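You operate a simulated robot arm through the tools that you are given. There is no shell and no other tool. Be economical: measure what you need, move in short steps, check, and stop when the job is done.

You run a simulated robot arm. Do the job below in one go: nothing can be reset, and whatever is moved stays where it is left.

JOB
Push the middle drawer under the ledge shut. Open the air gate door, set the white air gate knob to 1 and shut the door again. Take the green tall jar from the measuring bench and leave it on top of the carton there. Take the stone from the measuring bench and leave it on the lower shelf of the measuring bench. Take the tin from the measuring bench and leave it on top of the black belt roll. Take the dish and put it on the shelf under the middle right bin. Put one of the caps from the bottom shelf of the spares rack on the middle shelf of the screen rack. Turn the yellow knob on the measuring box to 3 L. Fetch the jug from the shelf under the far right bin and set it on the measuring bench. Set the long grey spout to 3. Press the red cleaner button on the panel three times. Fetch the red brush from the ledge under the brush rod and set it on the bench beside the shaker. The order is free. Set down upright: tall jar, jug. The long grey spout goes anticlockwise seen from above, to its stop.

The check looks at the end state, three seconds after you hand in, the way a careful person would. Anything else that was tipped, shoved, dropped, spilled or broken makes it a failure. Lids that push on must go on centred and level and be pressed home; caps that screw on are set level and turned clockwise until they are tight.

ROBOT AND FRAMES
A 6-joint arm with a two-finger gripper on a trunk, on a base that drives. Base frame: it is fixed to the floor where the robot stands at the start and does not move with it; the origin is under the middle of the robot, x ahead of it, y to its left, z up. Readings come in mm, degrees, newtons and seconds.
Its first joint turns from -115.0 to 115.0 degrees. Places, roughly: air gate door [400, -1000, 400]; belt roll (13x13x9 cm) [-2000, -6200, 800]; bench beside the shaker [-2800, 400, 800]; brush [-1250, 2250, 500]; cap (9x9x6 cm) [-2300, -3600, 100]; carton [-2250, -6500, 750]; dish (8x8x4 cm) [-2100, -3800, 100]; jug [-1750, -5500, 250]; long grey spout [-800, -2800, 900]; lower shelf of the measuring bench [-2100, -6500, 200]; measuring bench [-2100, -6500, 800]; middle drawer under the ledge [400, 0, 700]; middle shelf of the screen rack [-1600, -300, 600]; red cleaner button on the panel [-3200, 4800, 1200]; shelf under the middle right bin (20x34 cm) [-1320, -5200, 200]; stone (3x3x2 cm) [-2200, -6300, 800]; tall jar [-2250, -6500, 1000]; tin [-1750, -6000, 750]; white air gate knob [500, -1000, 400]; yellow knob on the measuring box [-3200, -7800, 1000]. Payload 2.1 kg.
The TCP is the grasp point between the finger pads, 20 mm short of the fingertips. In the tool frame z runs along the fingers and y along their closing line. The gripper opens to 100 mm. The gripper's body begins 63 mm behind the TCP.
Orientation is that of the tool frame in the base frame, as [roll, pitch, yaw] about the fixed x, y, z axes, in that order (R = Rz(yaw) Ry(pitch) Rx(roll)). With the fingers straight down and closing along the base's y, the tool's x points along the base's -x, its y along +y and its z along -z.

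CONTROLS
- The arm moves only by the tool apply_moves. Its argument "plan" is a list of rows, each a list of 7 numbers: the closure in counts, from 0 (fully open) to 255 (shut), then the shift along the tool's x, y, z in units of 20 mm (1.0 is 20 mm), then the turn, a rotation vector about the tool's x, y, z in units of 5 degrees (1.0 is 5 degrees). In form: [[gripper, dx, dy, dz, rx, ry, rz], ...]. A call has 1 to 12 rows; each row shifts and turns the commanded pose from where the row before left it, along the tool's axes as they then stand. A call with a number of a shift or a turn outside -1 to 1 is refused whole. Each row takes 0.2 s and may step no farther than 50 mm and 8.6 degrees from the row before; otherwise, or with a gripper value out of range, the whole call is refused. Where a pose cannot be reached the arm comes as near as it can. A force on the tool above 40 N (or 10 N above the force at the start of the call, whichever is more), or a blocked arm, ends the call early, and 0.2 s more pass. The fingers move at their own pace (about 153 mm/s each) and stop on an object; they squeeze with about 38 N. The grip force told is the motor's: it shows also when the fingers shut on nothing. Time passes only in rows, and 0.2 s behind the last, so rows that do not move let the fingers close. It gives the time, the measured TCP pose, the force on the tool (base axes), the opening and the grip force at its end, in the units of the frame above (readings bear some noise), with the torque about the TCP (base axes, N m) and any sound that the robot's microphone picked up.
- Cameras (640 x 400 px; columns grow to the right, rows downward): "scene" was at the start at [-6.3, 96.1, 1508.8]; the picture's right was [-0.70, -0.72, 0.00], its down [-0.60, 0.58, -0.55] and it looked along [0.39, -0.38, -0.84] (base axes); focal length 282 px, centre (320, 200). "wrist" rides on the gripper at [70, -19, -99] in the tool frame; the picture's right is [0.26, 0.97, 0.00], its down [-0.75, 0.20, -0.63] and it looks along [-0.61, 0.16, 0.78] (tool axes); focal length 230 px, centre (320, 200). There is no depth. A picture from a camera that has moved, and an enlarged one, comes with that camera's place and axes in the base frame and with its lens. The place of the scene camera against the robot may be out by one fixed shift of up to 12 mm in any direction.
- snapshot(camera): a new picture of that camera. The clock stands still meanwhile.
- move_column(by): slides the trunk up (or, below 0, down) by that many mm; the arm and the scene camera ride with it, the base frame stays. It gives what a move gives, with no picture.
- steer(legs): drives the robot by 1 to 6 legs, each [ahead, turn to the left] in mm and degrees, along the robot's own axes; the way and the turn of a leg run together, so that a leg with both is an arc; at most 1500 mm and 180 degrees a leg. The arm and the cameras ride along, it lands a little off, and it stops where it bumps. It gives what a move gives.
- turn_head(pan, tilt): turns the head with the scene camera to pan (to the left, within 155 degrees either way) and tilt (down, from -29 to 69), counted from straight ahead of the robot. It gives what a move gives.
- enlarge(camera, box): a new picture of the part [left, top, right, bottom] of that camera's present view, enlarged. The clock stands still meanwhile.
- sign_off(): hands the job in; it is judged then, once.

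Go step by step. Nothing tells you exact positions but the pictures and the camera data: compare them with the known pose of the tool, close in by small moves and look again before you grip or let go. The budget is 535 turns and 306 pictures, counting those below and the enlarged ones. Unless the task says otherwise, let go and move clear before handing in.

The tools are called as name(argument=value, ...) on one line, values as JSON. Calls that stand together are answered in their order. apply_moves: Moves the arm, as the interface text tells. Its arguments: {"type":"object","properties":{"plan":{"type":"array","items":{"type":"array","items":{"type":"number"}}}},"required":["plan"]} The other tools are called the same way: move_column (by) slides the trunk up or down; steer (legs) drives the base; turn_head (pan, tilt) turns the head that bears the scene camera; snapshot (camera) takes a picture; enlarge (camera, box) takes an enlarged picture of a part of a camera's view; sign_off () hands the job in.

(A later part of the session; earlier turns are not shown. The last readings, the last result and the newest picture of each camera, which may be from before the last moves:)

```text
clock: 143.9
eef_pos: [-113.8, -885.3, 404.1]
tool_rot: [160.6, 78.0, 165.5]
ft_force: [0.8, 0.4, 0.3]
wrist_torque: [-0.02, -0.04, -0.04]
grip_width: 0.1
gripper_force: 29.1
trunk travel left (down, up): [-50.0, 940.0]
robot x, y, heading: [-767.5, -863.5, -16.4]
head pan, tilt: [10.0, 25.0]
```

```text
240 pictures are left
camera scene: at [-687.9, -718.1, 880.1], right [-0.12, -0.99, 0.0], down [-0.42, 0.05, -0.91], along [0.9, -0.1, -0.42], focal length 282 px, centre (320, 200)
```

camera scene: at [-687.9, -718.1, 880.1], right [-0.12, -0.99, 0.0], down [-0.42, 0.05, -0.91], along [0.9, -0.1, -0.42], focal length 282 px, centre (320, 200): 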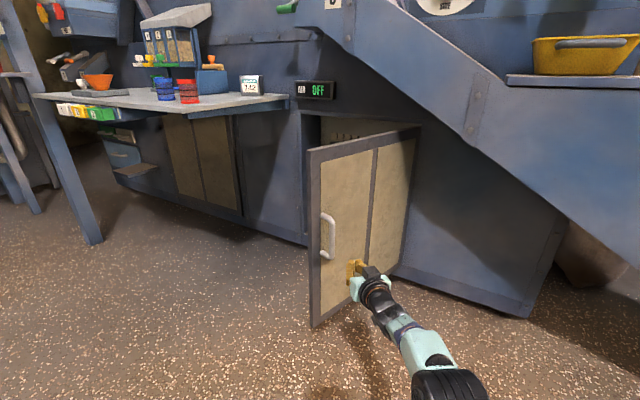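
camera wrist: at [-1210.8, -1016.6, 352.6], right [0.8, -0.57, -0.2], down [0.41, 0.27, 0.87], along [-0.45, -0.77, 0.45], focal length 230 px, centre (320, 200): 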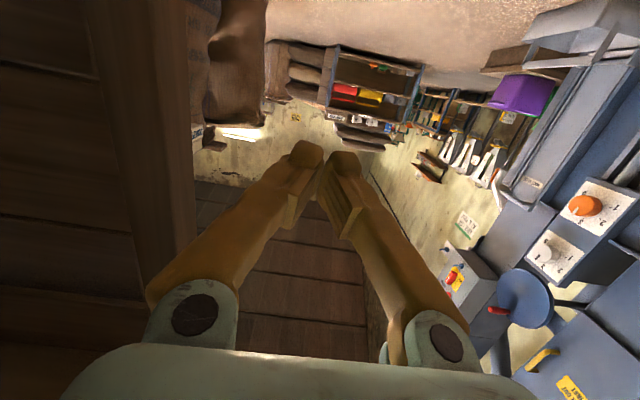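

The door swings easily. I drive forward pushing it.

steer(legs=[[160, 0]])

snapshot(camera="scene")

```text
clock: 145.3
eef_pos: [33.8, -931.7, 403.9]
tool_rot: [160.6, 78.0, 165.4]
ft_force: [0.2, -0.3, -0.1]
wrist_torque: [-0.02, 0.01, 0.0]
grip_width: 0.1
gripper_force: 30.0
trunk travel left (down, up): [-50.0, 940.0]
robot x, y, heading: [-620.3, -904.9, -16.8]
head pan, tilt: [10.0, 25.0]
```

```text
239 pictures are left
camera scene: at [-539.6, -762.6, 880.1], right [-0.12, -0.99, 0.0], down [-0.42, 0.05, -0.91], along [0.9, -0.11, -0.42], focal length 282 px, centre (320, 200)
```

scene: 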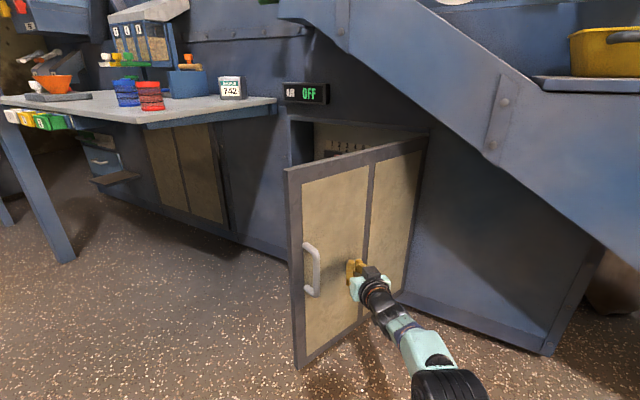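

steer(legs=[[150, 10]])

snapshot(camera="scene")

```text
clock: 146.7
eef_pos: [178.6, -847.6, 403.4]
tool_rot: [160.6, 77.9, 175.5]
ft_force: [0.5, -0.2, -0.3]
wrist_torque: [0.01, 0.01, 0.02]
grip_width: 0.0
gripper_force: 29.0
trunk travel left (down, up): [-50.0, 940.0]
robot x, y, heading: [-470.0, -940.5, -6.6]
head pan, tilt: [10.0, 25.0]
```

```text
238 pictures are left
camera scene: at [-415.3, -783.1, 880.1], right [0.06, -1.0, 0.0], down [-0.42, -0.02, -0.91], along [0.9, 0.05, -0.42], focal length 282 px, centre (320, 200)
```

scene: 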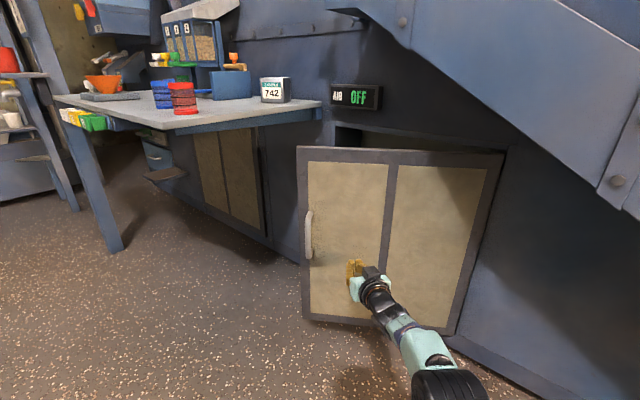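

steer(legs=[[90, 0]])

snapshot(camera="scene")

```text
clock: 147.8
eef_pos: [267.7, -858.4, 403.5]
tool_rot: [160.5, 77.9, 175.5]
ft_force: [0.4, 0.6, 0.2]
wrist_torque: [-0.01, 0.0, -0.01]
grip_width: 0.0
gripper_force: 29.3
trunk travel left (down, up): [-50.0, 940.0]
robot x, y, heading: [-375.6, -953.4, -6.6]
head pan, tilt: [10.0, 25.0]
```

```text
237 pictures are left
camera scene: at [-325.7, -793.6, 880.1], right [0.06, -1.0, 0.0], down [-0.42, -0.02, -0.91], along [0.9, 0.05, -0.42], focal length 282 px, centre (320, 200)
```

scene: 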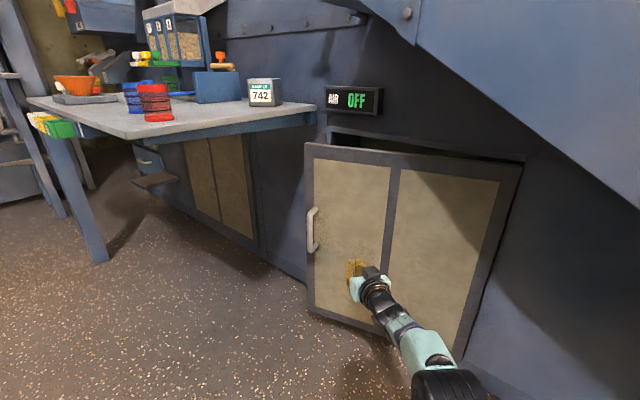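

steer(legs=[[60, 0]])

steer(legs=[[60, 0]])

snapshot(camera="scene")

```text
clock: 148.7
eef_pos: [326.6, -865.9, 404.4]
tool_rot: [160.6, 78.0, 175.5]
ft_force: [-0.6, -0.2, 0.7]
wrist_torque: [0.0, 0.0, 0.01]
grip_width: 0.2
gripper_force: 29.5
trunk travel left (down, up): [-50.0, 940.0]
robot x, y, heading: [-314.6, -956.5, -6.8]
head pan, tilt: [10.0, 25.0]
```

```text
clock: 149.7
eef_pos: [389.0, -872.1, 403.3]
tool_rot: [160.7, 77.9, 175.6]
ft_force: [0.2, -0.1, -0.1]
wrist_torque: [-0.03, 0.0, 0.01]
grip_width: 0.0
gripper_force: 29.6
trunk travel left (down, up): [-50.0, 940.0]
robot x, y, heading: [-259.0, -963.7, -6.8]
head pan, tilt: [10.0, 25.0]
```

```text
236 pictures are left
camera scene: at [-205.5, -807.7, 880.1], right [0.06, -1.0, 0.0], down [-0.42, -0.02, -0.91], along [0.9, 0.05, -0.42], focal length 282 px, centre (320, 200)
```

scene: 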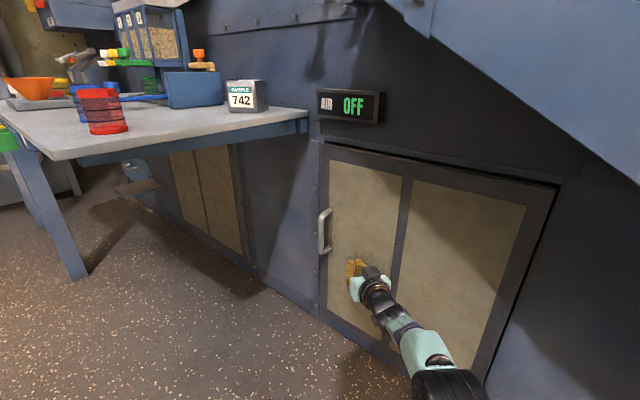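

steer(legs=[[30, 0]])

steer(legs=[[25, 0]])

enlarge(camera="scene", box=[290, 120, 590, 380])

```text
clock: 150.6
eef_pos: [409.3, -870.8, 402.0]
tool_rot: [161.8, 77.8, 177.1]
ft_force: [-1.4, 0.1, 0.4]
wrist_torque: [0.01, -0.03, -0.03]
grip_width: 0.1
gripper_force: 29.8
trunk travel left (down, up): [-50.0, 940.0]
robot x, y, heading: [-233.5, -965.7, -6.7]
head pan, tilt: [10.0, 25.0]
stopped in leg 1: the force on the tool passed its limit at 131 N (the readings are from after the stop); the commanded pose is now the measured one
```

```text
clock: 151.3
eef_pos: [411.9, -868.2, 400.2]
tool_rot: [162.6, 77.6, 178.6]
ft_force: [-3.5, 1.0, 0.9]
wrist_torque: [-0.04, -0.03, -0.06]
grip_width: 0.1
gripper_force: 29.3
trunk travel left (down, up): [-50.0, 940.0]
robot x, y, heading: [-231.9, -965.7, -6.3]
head pan, tilt: [10.0, 25.0]
stopped in leg 1: the force on the tool passed its limit at 70 N (the readings are from after the stop); the commanded pose is now the measured one
```

```text
1.54 times, centred on (440, 250) of scene
camera zoom: at [-180.7, -810.4, 880.1], right [0.07, -1.0, 0.0], down [-0.42, -0.03, -0.91], along [0.9, 0.06, -0.42], focal length 434 px, centre (135, 123)
```

zoom: 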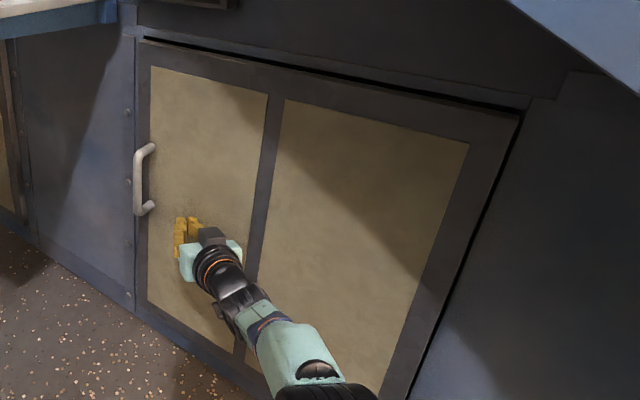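

The door is shut. I back away and fold the arm for travel.

steer(legs=[[-260, 0]])

apply_moves(plan=[[255, 0, 0, -1, 0, 0, 0], [255, 0, 0, -1, 0, 0, 0], [255, 0, 0, -1, 0, 0, 0], [255, 0, 0, -1, 0, 0, 0], [255, 0, 0, -1, 0, 0, 0], [255, 0, 0, -1, 0, 0, 0], [255, 0, 0, -1, 0, 0, 0], [255, 0, 0, -1, 0, 0, 0]])

apply_moves(plan=[[255, 0.85, 0, 0, 0, 1, 0], [255, 0.85, 0, 0, 0, 1, 0], [255, 0.85, 0, 0, 0, 1, 0], [255, 0.85, 0, 0, 0, 1, 0], [255, 0.85, 0, 0, 0, 1, 0], [255, 0.85, 0, 0, 0, 1, 0], [255, 0.85, 0, 0, 0, 1, 0], [255, 0.85, 0, 0, 0, 1, 0]])

```text
clock: 153.2
eef_pos: [147.7, -842.7, 400.1]
tool_rot: [162.7, 77.5, 178.0]
ft_force: [-0.3, 0.1, -0.5]
wrist_torque: [-0.01, 0.01, -0.02]
grip_width: 0.0
gripper_force: 29.8
trunk travel left (down, up): [-50.0, 940.0]
robot x, y, heading: [-493.9, -938.2, -6.8]
head pan, tilt: [10.0, 25.0]
```

```text
clock: 155.0
eef_pos: [-3.2, -883.8, 434.4]
tool_rot: [162.6, 77.5, 177.9]
ft_force: [-0.2, 0.9, -0.5]
wrist_torque: [-0.01, 0.0, 0.02]
grip_width: 0.0
gripper_force: 29.6
trunk travel left (down, up): [-50.0, 940.0]
robot x, y, heading: [-496.0, -936.0, -6.5]
head pan, tilt: [10.0, 25.0]
```

```text
clock: 156.8
eef_pos: [-69.1, -894.2, 317.0]
tool_rot: [175.4, 37.9, -167.9]
ft_force: [0.5, -0.2, -1.2]
wrist_torque: [0.03, 0.01, 0.03]
grip_width: 0.3
gripper_force: 29.9
trunk travel left (down, up): [-50.0, 940.0]
robot x, y, heading: [-497.8, -934.3, -6.9]
head pan, tilt: [10.0, 25.0]
```

apply_moves(plan=[[255, 0.85, 0, 0, 0, 1, 0], [255, 0.85, 0, 0, 0, 1, 0], [255, 0.85, 0, 0, 0, 1, 0], [255, 0.85, 0, 0, 0, 1, 0], [255, 0.85, 0, 0, 0, 1, 0], [255, 0.85, 0, 0, 0, 1, 0], [255, 0.85, 0, 0, 0, 1, 0], [255, 0.4, 0, 0, 0, 0.5, 0]])

turn_head(pan=-80, tilt=15)

snapshot(camera="scene")

```text
clock: 158.6
eef_pos: [-181.8, -920.4, 271.3]
tool_rot: [176.3, 0.5, -165.0]
ft_force: [0.3, -0.3, 0.5]
wrist_torque: [-0.02, 0.01, -0.02]
grip_width: 0.1
gripper_force: 29.6
trunk travel left (down, up): [-50.0, 940.0]
robot x, y, heading: [-496.2, -937.4, -6.7]
head pan, tilt: [10.0, 25.0]
```

```text
clock: 160.3
eef_pos: [-182.4, -920.5, 271.8]
tool_rot: [176.3, 0.7, -165.1]
ft_force: [-0.3, 0.0, -0.8]
wrist_torque: [0.0, -0.01, 0.04]
grip_width: 0.0
gripper_force: 29.8
trunk travel left (down, up): [-50.0, 940.0]
robot x, y, heading: [-497.1, -938.7, -7.2]
head pan, tilt: [-80.0, 15.0]
```

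```text
234 pictures are left
camera scene: at [-531.3, -879.0, 896.3], right [-1.0, -0.06, 0.0], down [-0.01, 0.26, -0.97], along [0.06, -0.96, -0.26], focal length 282 px, centre (320, 200)
```

scene: 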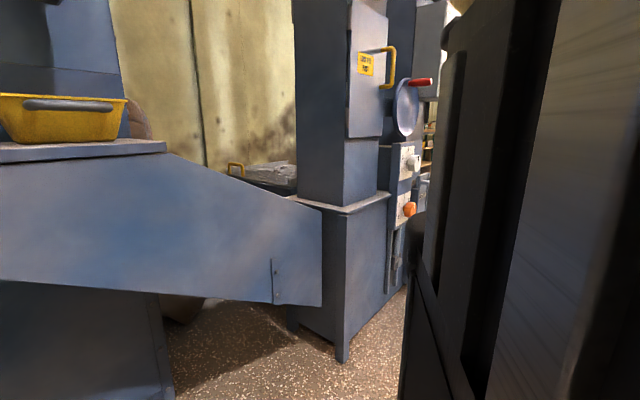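

move_column(by=600)

steer(legs=[[0, -119], [700, 0], [0, 20]])

turn_head(pan=0, tilt=15)

snapshot(camera="scene")

```text
refused: 600 is not a number from -400 to 400
```

```text
clock: 170.2
eef_pos: [-942.6, -1812.6, 272.3]
tool_rot: [176.3, 0.6, 96.1]
ft_force: [-0.1, 0.3, -0.3]
wrist_torque: [0.02, 0.02, -0.01]
grip_width: 0.2
gripper_force: 29.4
trunk travel left (down, up): [-50.0, 940.0]
robot x, y, heading: [-913.5, -1500.3, -105.5]
head pan, tilt: [-80.0, 15.0]
```

```text
clock: 171.7
eef_pos: [-943.1, -1811.5, 270.9]
tool_rot: [176.2, 0.6, 96.1]
ft_force: [-0.2, 0.2, 0.8]
wrist_torque: [0.02, -0.02, -0.01]
grip_width: 0.1
gripper_force: 29.2
trunk travel left (down, up): [-50.0, 940.0]
robot x, y, heading: [-910.2, -1500.0, -105.5]
head pan, tilt: [0.0, 15.0]
```

```text
233 pictures are left
camera scene: at [-781.2, -1563.7, 896.3], right [-0.96, 0.27, 0.0], down [0.07, 0.25, -0.97], along [-0.26, -0.93, -0.26], focal length 282 px, centre (320, 200)
```

scene: 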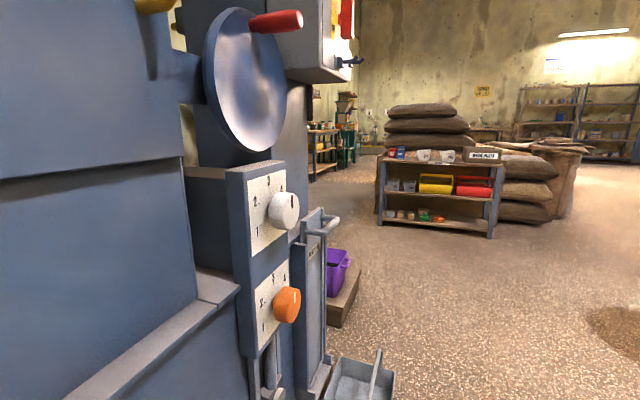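

move_column(by=400)

turn_head(pan=0, tilt=30)

snapshot(camera="scene")

```text
clock: 175.6
eef_pos: [-942.6, -1813.1, 671.2]
tool_rot: [176.3, 0.6, 96.1]
ft_force: [-0.4, -0.7, -0.6]
wrist_torque: [-0.03, 0.0, -0.02]
grip_width: 0.1
gripper_force: 29.1
trunk travel left (down, up): [-450.0, 540.0]
robot x, y, heading: [-912.8, -1499.9, -105.4]
head pan, tilt: [0.0, 15.0]
```

```text
clock: 176.3
eef_pos: [-942.7, -1813.8, 672.5]
tool_rot: [176.3, 0.6, 96.2]
ft_force: [-0.2, 0.3, -0.2]
wrist_torque: [-0.01, 0.01, -0.01]
grip_width: 0.0
gripper_force: 29.3
trunk travel left (down, up): [-450.0, 540.0]
robot x, y, heading: [-910.2, -1499.2, -105.3]
head pan, tilt: [0.0, 30.0]
```

```text
232 pictures are left
camera scene: at [-780.3, -1560.9, 1272.2], right [-0.96, 0.27, 0.0], down [0.13, 0.48, -0.87], along [-0.23, -0.83, -0.5], focal length 282 px, centre (320, 200)
```

scene: 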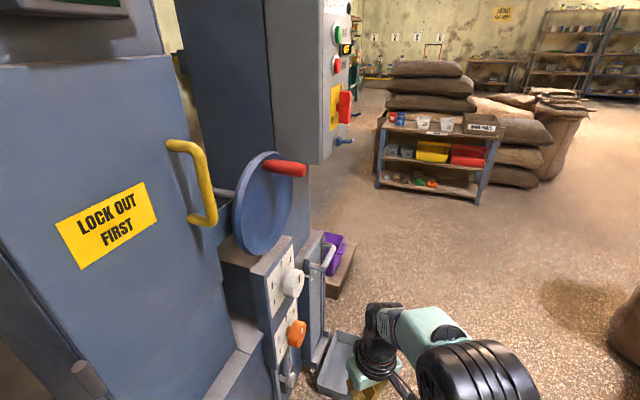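

steer(legs=[[0, -45], [620, 0], [0, 60], [800, 0]])

turn_head(pan=70, tilt=15)

snapshot(camera="scene")

```text
clock: 186.7
eef_pos: [-1414.1, -2474.6, 692.9]
tool_rot: [178.3, 6.2, 111.8]
ft_force: [0.6, -0.2, 0.0]
wrist_torque: [0.1, -0.01, -0.02]
grip_width: 0.0
gripper_force: 29.2
trunk travel left (down, up): [-450.0, 540.0]
robot x, y, heading: [-1468.1, -2208.0, -90.3]
head pan, tilt: [0.0, 30.0]
stopped in leg 4: the robot was blocked; the commanded pose is now the measured one
```

```text
clock: 188.1
eef_pos: [-1413.8, -2502.3, 683.4]
tool_rot: [177.4, 4.1, 111.4]
ft_force: [-0.1, 0.7, -0.1]
wrist_torque: [0.02, 0.01, -0.01]
grip_width: 0.1
gripper_force: 29.8
trunk travel left (down, up): [-450.0, 540.0]
robot x, y, heading: [-1469.5, -2206.2, -90.1]
head pan, tilt: [70.0, 15.0]
```

```text
231 pictures are left
camera scene: at [-1235.5, -2176.5, 1296.3], right [-0.35, -0.94, 0.0], down [-0.24, 0.09, -0.97], along [0.91, -0.34, -0.26], focal length 282 px, centre (320, 200)
```

scene: 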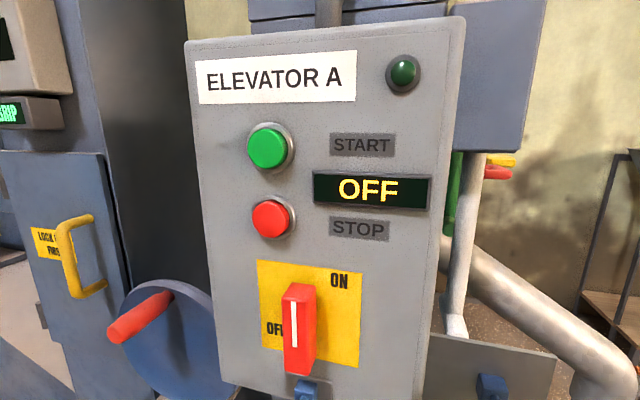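

Something blocked me. I look ahead and at the wrist view before moving further.

turn_head(pan=10, tilt=45)

snapshot(camera="scene")

snapshot(camera="wrist")

```text
clock: 189.4
eef_pos: [-1414.2, -2501.8, 683.9]
tool_rot: [177.6, 4.3, 111.4]
ft_force: [-0.8, 0.4, 0.2]
wrist_torque: [0.01, 0.03, 0.05]
grip_width: 0.0
gripper_force: 29.6
trunk travel left (down, up): [-450.0, 540.0]
robot x, y, heading: [-1465.2, -2207.5, -90.5]
head pan, tilt: [10.0, 45.0]
```

```text
230 pictures are left
camera scene: at [-1309.3, -2223.6, 1249.5], right [-0.99, -0.17, 0.0], down [-0.12, 0.7, -0.71], along [0.12, -0.7, -0.71], focal length 282 px, centre (320, 200)
```

scene: 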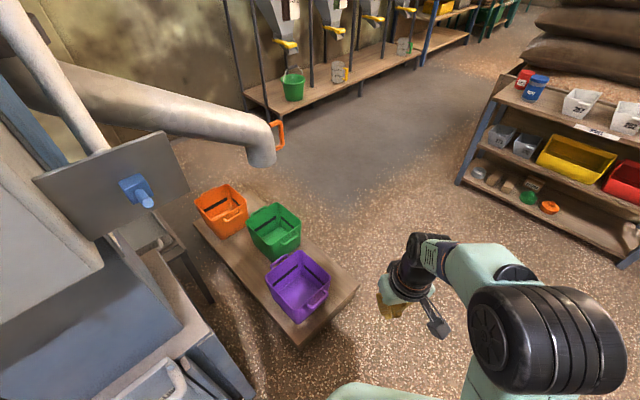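

```text
229 pictures are left
camera wrist: at [-1462.7, -2439.7, 775.2], right [0.8, 0.6, 0.02], down [0.42, -0.59, 0.69], along [0.43, -0.55, -0.72], focal length 230 px, centre (320, 200)
```

wrist: 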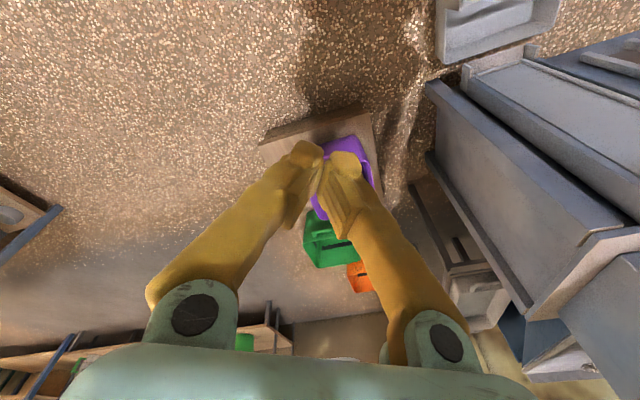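

turn_head(pan=40, tilt=69)

snapshot(camera="scene")

turn_head(pan=-40, tilt=69)

snapshot(camera="scene")

```text
clock: 190.4
eef_pos: [-1413.9, -2502.0, 683.4]
tool_rot: [177.5, 4.2, 111.5]
ft_force: [0.8, -0.2, 0.5]
wrist_torque: [0.02, 0.03, 0.03]
grip_width: 0.0
gripper_force: 29.7
trunk travel left (down, up): [-450.0, 540.0]
robot x, y, heading: [-1466.1, -2210.8, -90.3]
head pan, tilt: [40.0, 68.8]
```

```text
228 pictures are left
camera scene: at [-1287.4, -2186.5, 1220.7], right [-0.77, -0.64, 0.0], down [-0.59, 0.72, -0.36], along [0.23, -0.28, -0.93], focal length 282 px, centre (320, 200)
```

scene: 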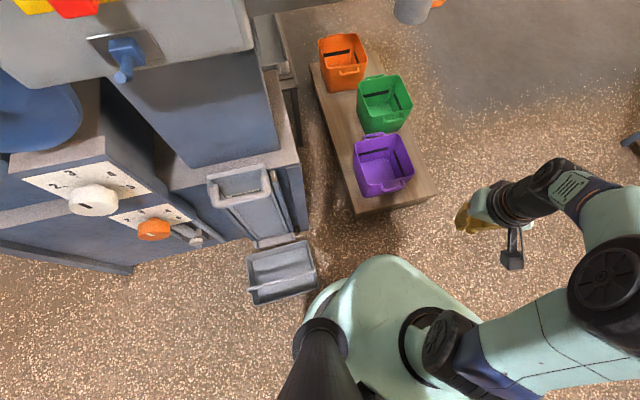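

```text
clock: 191.9
eef_pos: [-1414.8, -2501.8, 682.1]
tool_rot: [177.5, 4.2, 111.4]
ft_force: [0.3, -0.6, -0.7]
wrist_torque: [0.02, 0.02, 0.0]
grip_width: 0.0
gripper_force: 29.5
trunk travel left (down, up): [-450.0, 540.0]
robot x, y, heading: [-1464.0, -2208.8, -90.3]
head pan, tilt: [-40.0, 68.8]
```

```text
227 pictures are left
camera scene: at [-1359.3, -2186.1, 1220.6], right [-0.76, 0.65, 0.0], down [0.6, 0.71, -0.36], along [-0.23, -0.28, -0.93], focal length 282 px, centre (320, 200)
```

scene: 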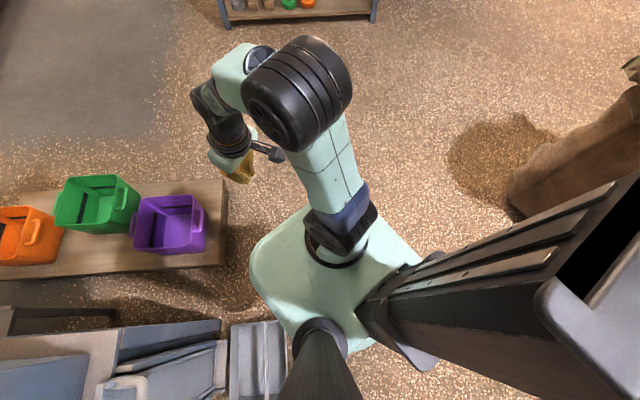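

Nothing appears shoved; the base stands clear of the tray and platform. The long spout with its orange handle is ahead-left; I look at it.

turn_head(pan=30, tilt=30)

snapshot(camera="scene")

enlarge(camera="scene", box=[100, 100, 420, 300])

```text
clock: 193.3
eef_pos: [-1414.6, -2503.0, 683.1]
tool_rot: [177.5, 4.2, 111.4]
ft_force: [-0.4, 0.3, -0.7]
wrist_torque: [-0.01, 0.0, -0.03]
grip_width: 0.0
gripper_force: 29.2
trunk travel left (down, up): [-450.0, 540.0]
robot x, y, heading: [-1467.5, -2209.3, -90.2]
head pan, tilt: [30.0, 30.0]
```

```text
226 pictures are left
camera scene: at [-1278.4, -2222.0, 1272.1], right [-0.87, -0.49, 0.0], down [-0.25, 0.43, -0.87], along [0.43, -0.75, -0.5], focal length 282 px, centre (320, 200)
```

scene: 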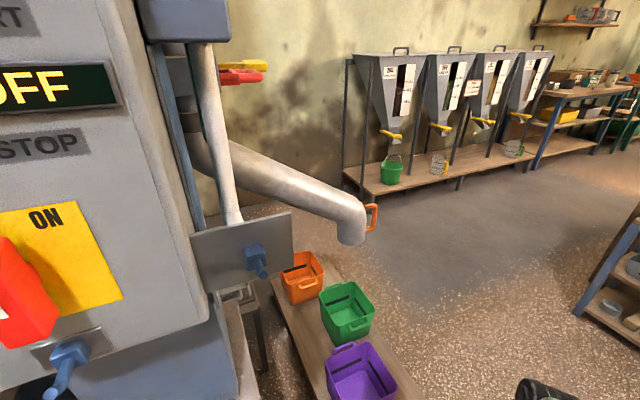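

```text
2.00 times, centred on (260, 200) of scene
camera zoom: at [-1278.4, -2222.0, 1272.1], right [-0.87, -0.49, 0.0], down [-0.25, 0.43, -0.87], along [0.43, -0.75, -0.5], focal length 565 px, centre (440, 200)
```

zoom: 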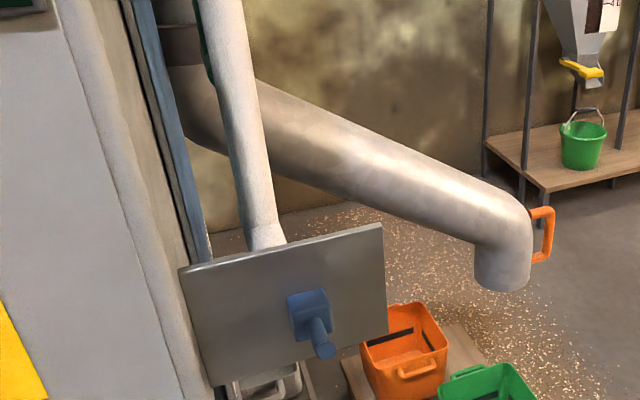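

steer(legs=[[-60, 0], [0, -25], [700, 0], [0, 105]])

turn_head(pan=0, tilt=20)

snapshot(camera="scene")

```text
clock: 203.3
eef_pos: [-1471.7, -2785.6, 681.7]
tool_rot: [177.6, 4.3, -172.2]
ft_force: [-0.5, -0.4, -0.7]
wrist_torque: [0.0, -0.02, -0.01]
grip_width: 0.1
gripper_force: 30.1
trunk travel left (down, up): [-450.0, 540.0]
robot x, y, heading: [-1770.0, -2767.6, -14.1]
head pan, tilt: [30.0, 30.0]
```

```text
clock: 204.3
eef_pos: [-1471.8, -2784.2, 683.0]
tool_rot: [177.5, 4.2, -172.2]
ft_force: [0.3, -0.3, -0.5]
wrist_torque: [0.0, -0.01, 0.02]
grip_width: 0.1
gripper_force: 29.6
trunk travel left (down, up): [-450.0, 540.0]
robot x, y, heading: [-1768.2, -2760.5, -13.8]
head pan, tilt: [0.0, 20.0]
```

```text
224 pictures are left
camera scene: at [-1701.0, -2633.7, 1288.1], right [-0.24, -0.97, 0.0], down [-0.33, 0.08, -0.94], along [0.91, -0.23, -0.34], focal length 282 px, centre (320, 200)
```

scene: 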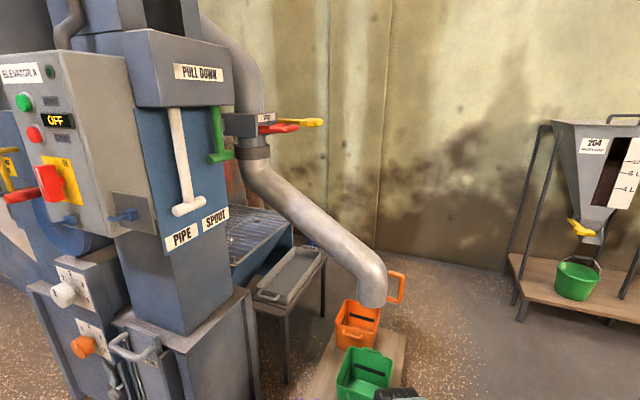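

Outlet is near [-961, -3007, 660], pivot near [-642, -2659]; it is over the green bin and must swing about 30° further toward the orange bin. I set the tool horizontal.

apply_moves(plan=[[255, 0, 0, 0, 0, 0, 1], [255, 0, 0, 0, 0, 0, 1], [255, 0, 0, 0, 0, 0, 1], [255, -0.85, 0, 0, 0, -1, 0], [255, -0.85, 0, 0, 0, -1, 0], [255, -0.85, 0, 0, 0, -1, 0], [255, -0.85, 0, 0, 0, -1, 0], [255, -0.85, 0, 0, 0, -1, 0], [255, -0.85, 0, 0, 0, -1, 0], [255, -0.85, 0, 0, 0, -1, 0], [255, -0.85, 0, 0, 0, -1, 0]])

apply_moves(plan=[[255, -0.85, 0, 0.2, 0, -1, 0], [255, -0.85, 0, 0.2, 0, -1, 0], [255, -0.85, 0, 0.2, 0, -1, 0], [255, -0.85, 0, 0.2, 0, -1, 0], [255, -0.85, 0, 0.2, 0, -1, 0], [255, -0.85, 0, 0.2, 0, -1, 0], [255, -0.85, 0, 0.2, 0, -1, 0], [255, -0.85, 0, 0.2, 0, -1, 0]])

```text
clock: 206.7
eef_pos: [-1349.8, -2801.8, 730.7]
tool_rot: [175.1, 43.3, 169.7]
ft_force: [0.2, 0.3, -0.8]
wrist_torque: [0.0, -0.03, -0.01]
grip_width: 0.0
gripper_force: 29.5
trunk travel left (down, up): [-450.0, 540.0]
robot x, y, heading: [-1772.3, -2761.6, -14.0]
head pan, tilt: [0.0, 20.0]
```

```text
clock: 208.5
eef_pos: [-1258.4, -2820.9, 829.3]
tool_rot: [151.6, 82.6, 144.8]
ft_force: [-0.2, -0.4, 0.1]
wrist_torque: [-0.02, -0.04, -0.02]
grip_width: 0.2
gripper_force: 30.4
trunk travel left (down, up): [-450.0, 540.0]
robot x, y, heading: [-1767.5, -2764.0, -14.0]
head pan, tilt: [0.0, 20.0]
```

move_column(by=-145)

steer(legs=[[0, -57], [460, 0], [0, 85]])

turn_head(pan=0, tilt=30)

snapshot(camera="scene")

snapshot(camera="wrist")

```text
clock: 210.2
eef_pos: [-1258.8, -2821.0, 685.3]
tool_rot: [151.8, 82.5, 145.0]
ft_force: [-0.8, 0.3, -0.4]
wrist_torque: [0.02, 0.0, -0.02]
grip_width: 0.0
gripper_force: 29.1
trunk travel left (down, up): [-305.0, 685.0]
robot x, y, heading: [-1772.2, -2765.4, -14.1]
head pan, tilt: [0.0, 20.0]
```

```text
clock: 219.1
eef_pos: [-1154.8, -2985.0, 684.7]
tool_rot: [151.8, 82.5, 174.4]
ft_force: [-0.2, -0.2, 0.2]
wrist_torque: [-0.04, 0.03, -0.02]
grip_width: 0.4
gripper_force: 29.6
trunk travel left (down, up): [-305.0, 685.0]
robot x, y, heading: [-1627.1, -3188.5, 15.5]
head pan, tilt: [0.0, 20.0]
```

```text
clock: 219.8
eef_pos: [-1155.0, -2985.1, 685.4]
tool_rot: [151.9, 82.5, 174.5]
ft_force: [-0.1, 0.3, -0.2]
wrist_torque: [-0.02, 0.03, 0.01]
grip_width: 0.0
gripper_force: 29.8
trunk travel left (down, up): [-305.0, 685.0]
robot x, y, heading: [-1627.7, -3186.1, 15.3]
head pan, tilt: [0.0, 30.0]
```

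```text
223 pictures are left
camera scene: at [-1631.2, -3040.3, 1127.2], right [0.27, -0.96, 0.0], down [-0.48, -0.13, -0.87], along [0.83, 0.23, -0.5], focal length 282 px, centre (320, 200)
```

scene: 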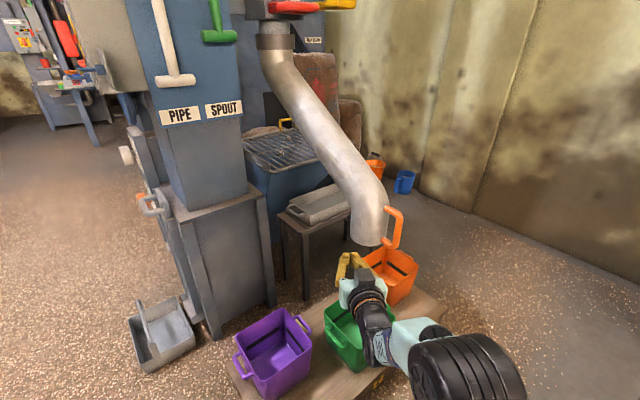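

```text
222 pictures are left
camera wrist: at [-1246.7, -3039.7, 625.8], right [-0.4, 0.89, -0.2], down [-0.56, -0.07, 0.83], along [0.73, 0.44, 0.52], focal length 230 px, centre (320, 200)
```

wrist: 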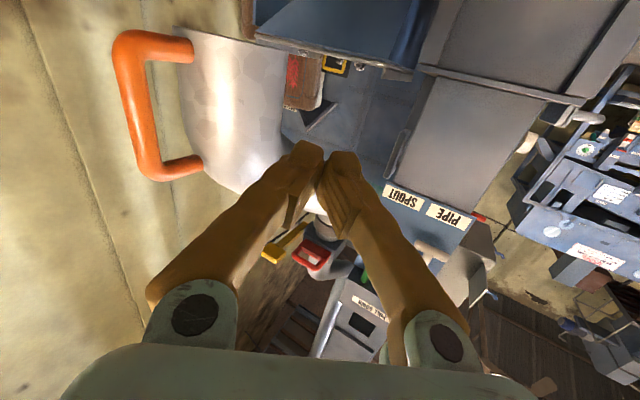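

Driving closer would foul the platform, so I extend the arm toward the far-left side of the outlet.

apply_moves(plan=[[255, -0.12, -0.18, 0.93, 0, 0, 0], [255, -0.12, -0.18, 0.93, 0, 0, 0], [255, -0.12, -0.18, 0.93, 0, 0, 0], [255, -0.12, -0.18, 0.93, 0, 0, 0], [255, -0.12, -0.18, 0.93, 0, 0, 0], [255, -0.12, -0.18, 0.93, 0, 0, 0]])

snapshot(camera="wrist")

enlarge(camera="scene", box=[260, 120, 500, 320])

```text
clock: 221.2
eef_pos: [-1042.5, -2961.2, 684.1]
tool_rot: [151.7, 82.6, 174.3]
ft_force: [0.2, 0.1, 0.3]
wrist_torque: [-0.01, 0.03, 0.0]
grip_width: 0.2
gripper_force: 29.3
trunk travel left (down, up): [-305.0, 685.0]
robot x, y, heading: [-1628.8, -3187.8, 15.4]
head pan, tilt: [0.0, 30.0]
```

```text
221 pictures are left
camera wrist: at [-1133.9, -3015.8, 625.0], right [-0.4, 0.89, -0.2], down [-0.56, -0.07, 0.83], along [0.73, 0.44, 0.52], focal length 230 px, centre (320, 200)
```

wrist: 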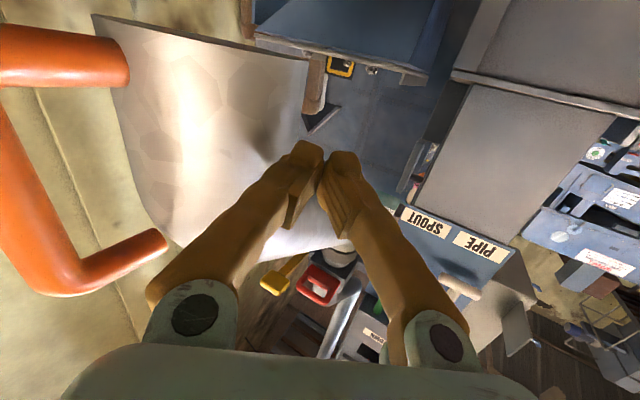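

```text
2.00 times, centred on (380, 220) of scene
camera zoom: at [-1631.1, -3040.3, 1127.1], right [0.27, -0.96, 0.0], down [-0.48, -0.13, -0.87], along [0.83, 0.23, -0.5], focal length 565 px, centre (200, 160)
```

zoom: 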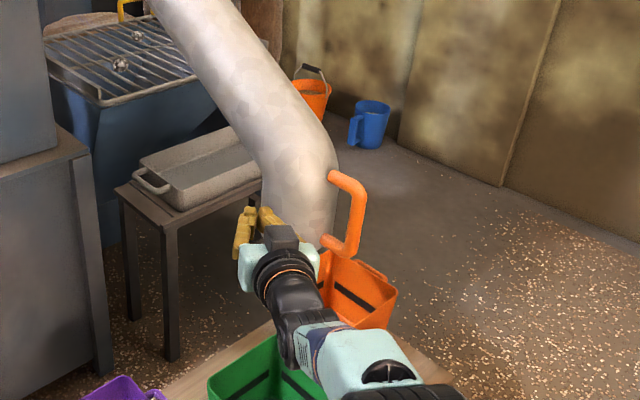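

apply_moves(plan=[[255, 0, 0.9, 0.3, 0, 0, 0], [255, 0, 0.9, 0.5, 0, 0, 0], [255, -0.1, -0.1, 0.9, 0, 0, 0], [255, -0.1, -0.1, 0.9, 0, 0, 0]])

snapshot(camera="wrist")

```text
clock: 222.2
eef_pos: [-1006.9, -2912.9, 684.4]
tool_rot: [151.9, 82.4, 174.5]
ft_force: [0.1, 0.7, 0.5]
wrist_torque: [-0.03, -0.01, -0.01]
grip_width: 0.3
gripper_force: 29.7
trunk travel left (down, up): [-305.0, 685.0]
robot x, y, heading: [-1624.1, -3188.9, 15.8]
head pan, tilt: [0.0, 30.0]
```

```text
219 pictures are left
camera wrist: at [-1099.3, -2967.4, 625.4], right [-0.4, 0.89, -0.2], down [-0.55, -0.07, 0.83], along [0.73, 0.44, 0.52], focal length 230 px, centre (320, 200)
```

wrist: 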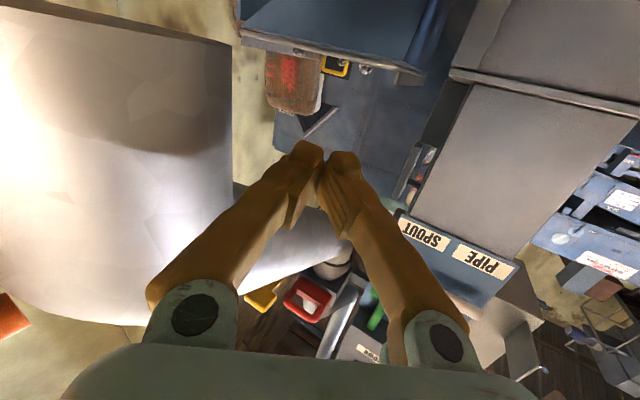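

Fingers are beside the outlet on its left. I turn right in small steps to swing it.

steer(legs=[[0, -7]])

snapshot(camera="scene")

```text
clock: 223.2
eef_pos: [-978.5, -2989.0, 686.3]
tool_rot: [151.7, 82.5, 167.5]
ft_force: [0.2, 0.2, 0.3]
wrist_torque: [-0.02, 0.0, -0.02]
grip_width: 0.0
gripper_force: 30.2
trunk travel left (down, up): [-305.0, 685.0]
robot x, y, heading: [-1626.3, -3189.8, 8.6]
head pan, tilt: [0.0, 30.0]
```

```text
218 pictures are left
camera scene: at [-1613.9, -3040.5, 1127.1], right [0.15, -0.99, 0.0], down [-0.49, -0.07, -0.87], along [0.86, 0.13, -0.5], focal length 282 px, centre (320, 200)
```

scene: 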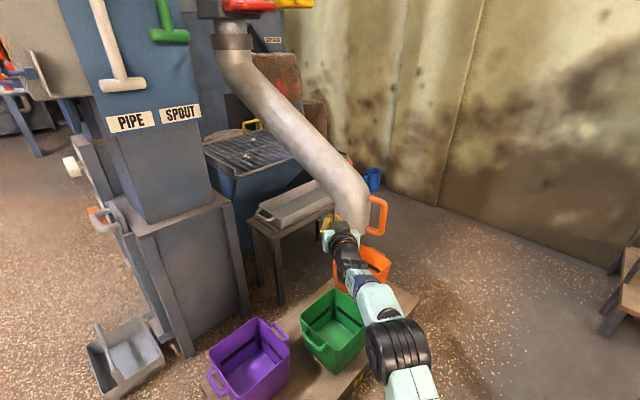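

steer(legs=[[60, -8]])

snapshot(camera="scene")

```text
clock: 224.2
eef_pos: [-893.6, -3073.0, 684.1]
tool_rot: [151.7, 82.4, 159.7]
ft_force: [-0.2, 0.1, 0.1]
wrist_torque: [0.05, 0.01, 0.01]
grip_width: 0.1
gripper_force: 29.3
trunk travel left (down, up): [-305.0, 685.0]
robot x, y, heading: [-1562.9, -3183.5, 0.7]
head pan, tilt: [0.0, 30.0]
```

```text
217 pictures are left
camera scene: at [-1530.6, -3037.8, 1127.1], right [0.01, -1.0, 0.0], down [-0.5, -0.01, -0.87], along [0.87, 0.01, -0.5], focal length 282 px, centre (320, 200)
```

scene: 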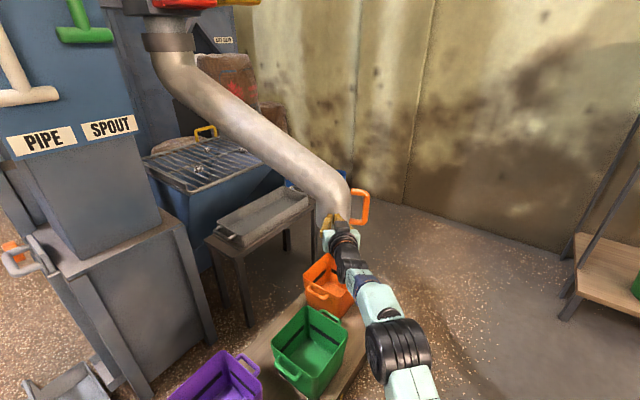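

steer(legs=[[70, -5]])

snapshot(camera="scene")

```text
clock: 225.2
eef_pos: [-818.4, -3134.1, 685.2]
tool_rot: [151.7, 82.5, 154.8]
ft_force: [0.0, -0.4, -0.6]
wrist_torque: [-0.01, -0.01, 0.0]
grip_width: 0.0
gripper_force: 29.1
trunk travel left (down, up): [-305.0, 685.0]
robot x, y, heading: [-1490.9, -3181.6, -4.2]
head pan, tilt: [0.0, 30.0]
```

```text
216 pictures are left
camera scene: at [-1450.0, -3042.9, 1127.1], right [-0.07, -1.0, 0.0], down [-0.5, 0.04, -0.87], along [0.86, -0.06, -0.5], focal length 282 px, centre (320, 200)
```

scene: 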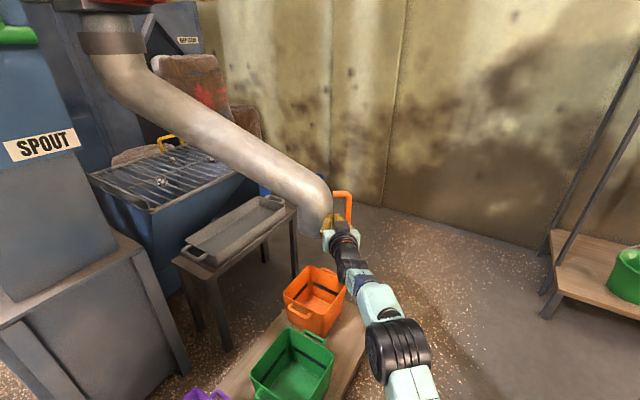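

steer(legs=[[15, -3]])

snapshot(camera="scene")

snapshot(camera="wrist")

```text
clock: 226.0
eef_pos: [-801.9, -3169.6, 684.7]
tool_rot: [151.7, 82.5, 151.8]
ft_force: [0.3, -0.7, 0.4]
wrist_torque: [-0.01, 0.0, 0.01]
grip_width: 0.0
gripper_force: 29.6
trunk travel left (down, up): [-305.0, 685.0]
robot x, y, heading: [-1480.0, -3187.1, -7.1]
head pan, tilt: [0.0, 30.0]
```

```text
215 pictures are left
camera scene: at [-1428.3, -3046.6, 1127.1], right [-0.13, -0.99, 0.0], down [-0.5, 0.06, -0.87], along [0.86, -0.11, -0.5], focal length 282 px, centre (320, 200)
```

scene: 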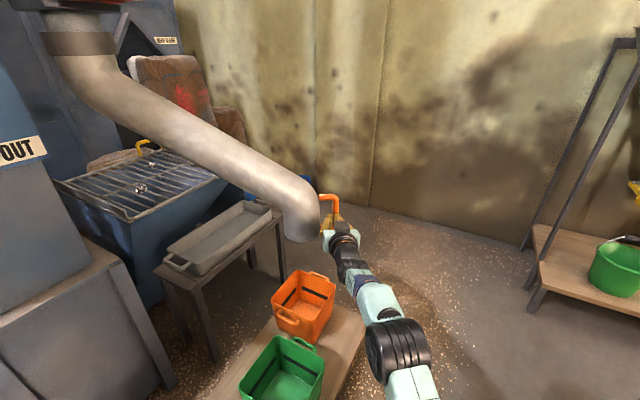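

```text
214 pictures are left
camera wrist: at [-907.6, -3185.4, 625.3], right [-0.03, 0.98, -0.2], down [-0.54, 0.15, 0.83], along [0.84, 0.13, 0.52], focal length 230 px, centre (320, 200)
```

wrist: 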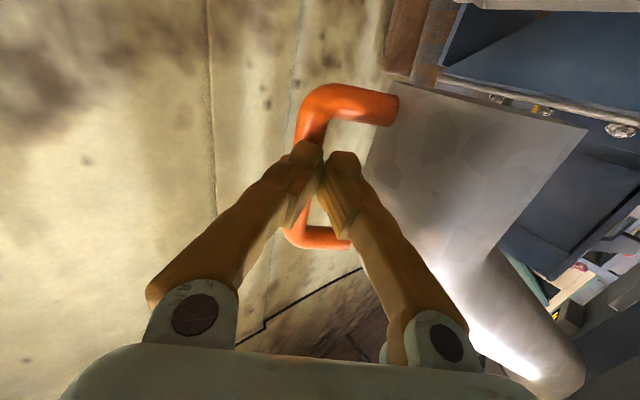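

steer(legs=[[-150, 0], [0, -59], [170, 0], [0, 74]])

snapshot(camera="scene")

snapshot(camera="wrist")

```text
clock: 234.2
eef_pos: [-910.5, -3140.1, 684.0]
tool_rot: [151.7, 82.6, 165.4]
ft_force: [-0.2, 0.4, 0.0]
wrist_torque: [-0.01, 0.01, 0.01]
grip_width: 0.1
gripper_force: 29.6
trunk travel left (down, up): [-305.0, 685.0]
robot x, y, heading: [-1565.6, -3313.4, 6.6]
head pan, tilt: [0.0, 30.0]
```

```text
213 pictures are left
camera scene: at [-1547.3, -3167.5, 1127.1], right [0.11, -0.99, 0.0], down [-0.5, -0.06, -0.87], along [0.86, 0.1, -0.5], focal length 282 px, centre (320, 200)
```

scene: 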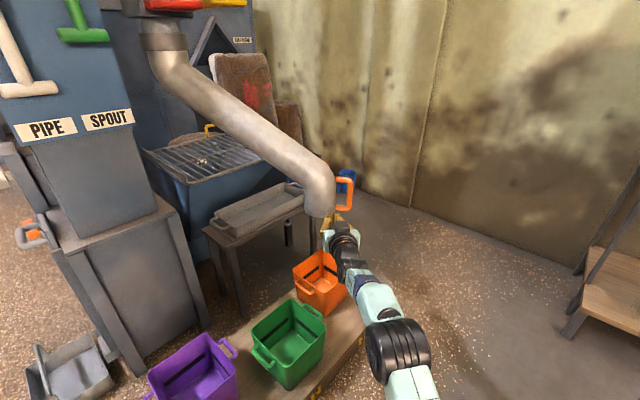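

```text
212 pictures are left
camera wrist: at [-1009.9, -3179.2, 625.4], right [-0.26, 0.95, -0.2], down [-0.56, 0.02, 0.83], along [0.79, 0.32, 0.52], focal length 230 px, centre (320, 200)
```

wrist: 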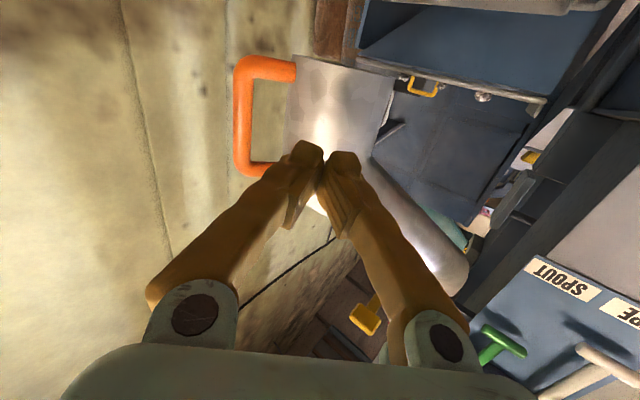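

steer(legs=[[90, 0]])

steer(legs=[[50, -2]])

snapshot(camera="scene")

snapshot(camera="wrist")

```text
clock: 235.3
eef_pos: [-819.0, -3129.9, 684.1]
tool_rot: [151.8, 82.5, 165.4]
ft_force: [0.0, -0.1, -0.3]
wrist_torque: [0.0, -0.02, -0.05]
grip_width: 0.0
gripper_force: 29.4
trunk travel left (down, up): [-305.0, 685.0]
robot x, y, heading: [-1475.8, -3305.1, 6.4]
head pan, tilt: [0.0, 30.0]
```

```text
clock: 236.2
eef_pos: [-764.4, -3147.5, 684.1]
tool_rot: [151.8, 82.4, 163.5]
ft_force: [-0.2, 0.7, 0.6]
wrist_torque: [0.01, -0.02, -0.01]
grip_width: 0.0
gripper_force: 29.9
trunk travel left (down, up): [-305.0, 685.0]
robot x, y, heading: [-1429.1, -3302.4, 4.4]
head pan, tilt: [0.0, 30.0]
```

```text
211 pictures are left
camera scene: at [-1401.6, -3153.3, 1127.1], right [0.08, -1.0, 0.0], down [-0.5, -0.04, -0.87], along [0.86, 0.07, -0.5], focal length 282 px, centre (320, 200)
```

scene: 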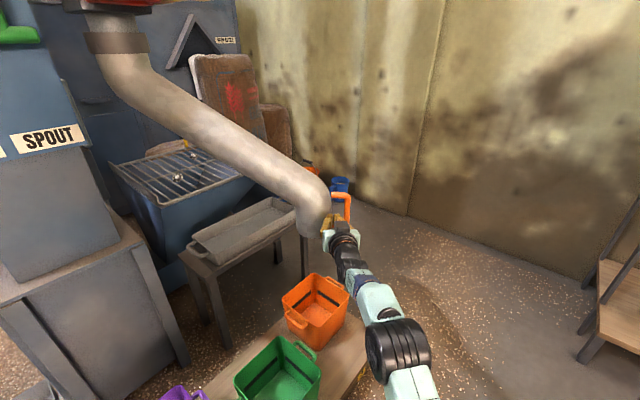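

```text
210 pictures are left
camera wrist: at [-865.0, -3183.7, 625.2], right [-0.22, 0.95, -0.2], down [-0.56, 0.04, 0.83], along [0.8, 0.29, 0.52], focal length 230 px, centre (320, 200)
```

wrist: 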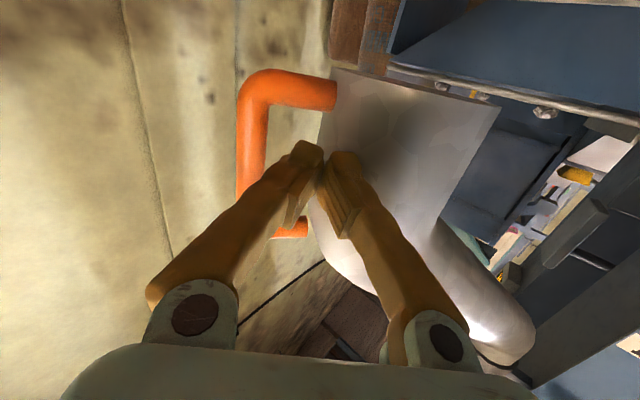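

steer(legs=[[-15, 3], [45, 0]])

snapshot(camera="scene")

snapshot(camera="wrist")

```text
clock: 237.5
eef_pos: [-745.8, -3108.4, 685.3]
tool_rot: [151.3, 82.5, 165.9]
ft_force: [-0.3, 0.3, 0.5]
wrist_torque: [-0.02, 0.01, 0.01]
grip_width: 0.0
gripper_force: 29.8
trunk travel left (down, up): [-305.0, 685.0]
robot x, y, heading: [-1395.2, -3297.6, 7.5]
head pan, tilt: [0.0, 30.0]
```

```text
209 pictures are left
camera scene: at [-1381.7, -3148.6, 1127.2], right [0.13, -0.99, 0.0], down [-0.5, -0.06, -0.87], along [0.86, 0.11, -0.5], focal length 282 px, centre (320, 200)
```

scene: 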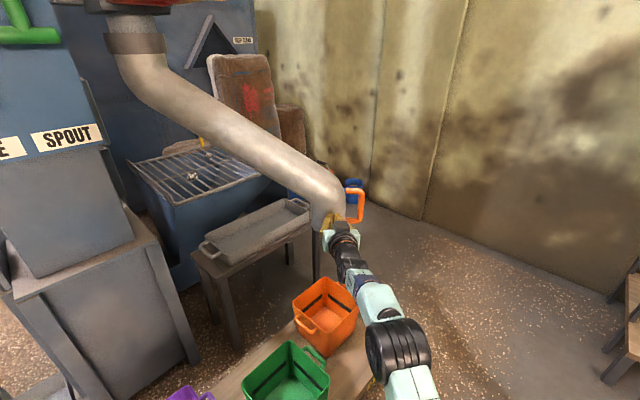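

```text
208 pictures are left
camera wrist: at [-844.2, -3150.7, 626.0], right [-0.27, 0.94, -0.2], down [-0.56, 0.01, 0.83], along [0.78, 0.34, 0.52], focal length 230 px, centre (320, 200)
```

wrist: 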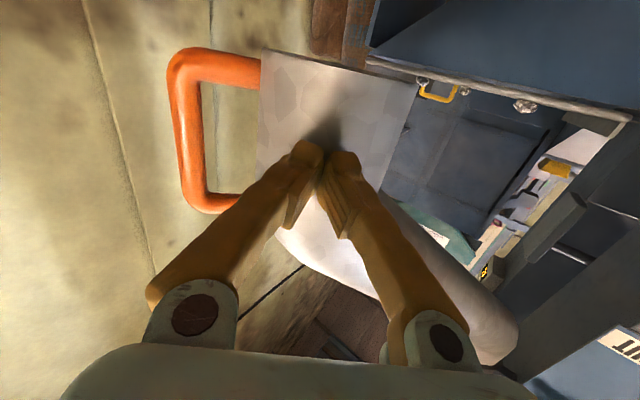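

apply_moves(plan=[[255, -0.1, -0.2, 0.6, 0, 0, 0], [255, -0.1, -0.2, 0.6, 0, 0, 0]])

steer(legs=[[20, 0]])

snapshot(camera="scene")

```text
clock: 237.9
eef_pos: [-745.7, -3109.0, 685.0]
tool_rot: [152.8, 82.0, 167.7]
ft_force: [-31.9, -8.7, 2.5]
wrist_torque: [-0.02, -0.32, 0.22]
grip_width: 0.0
gripper_force: 29.2
trunk travel left (down, up): [-305.0, 685.0]
robot x, y, heading: [-1400.1, -3295.8, 7.2]
head pan, tilt: [0.0, 30.0]
stopped in row 1: the force on the tool passed its limit at 56 N (the readings are from after the stop); the commanded pose is now the measured one
```

```text
clock: 238.6
eef_pos: [-744.8, -3109.2, 685.3]
tool_rot: [153.1, 82.0, 167.8]
ft_force: [-36.5, -11.1, 5.3]
wrist_torque: [0.03, -0.36, 0.21]
grip_width: 0.1
gripper_force: 29.4
trunk travel left (down, up): [-305.0, 685.0]
robot x, y, heading: [-1398.7, -3295.2, 7.3]
head pan, tilt: [0.0, 30.0]
stopped in leg 1: the force on the tool passed its limit at 54 N (the readings are from after the stop); the commanded pose is now the measured one
```

```text
207 pictures are left
camera scene: at [-1390.3, -3150.8, 1127.6], right [0.13, -0.99, 0.0], down [-0.49, -0.06, -0.87], along [0.86, 0.11, -0.49], focal length 282 px, centre (320, 200)
```

scene: 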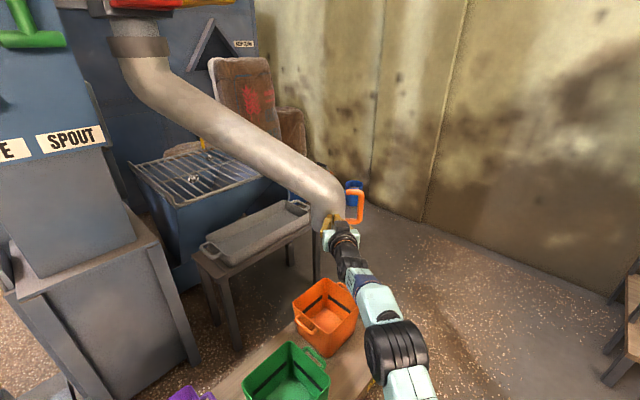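

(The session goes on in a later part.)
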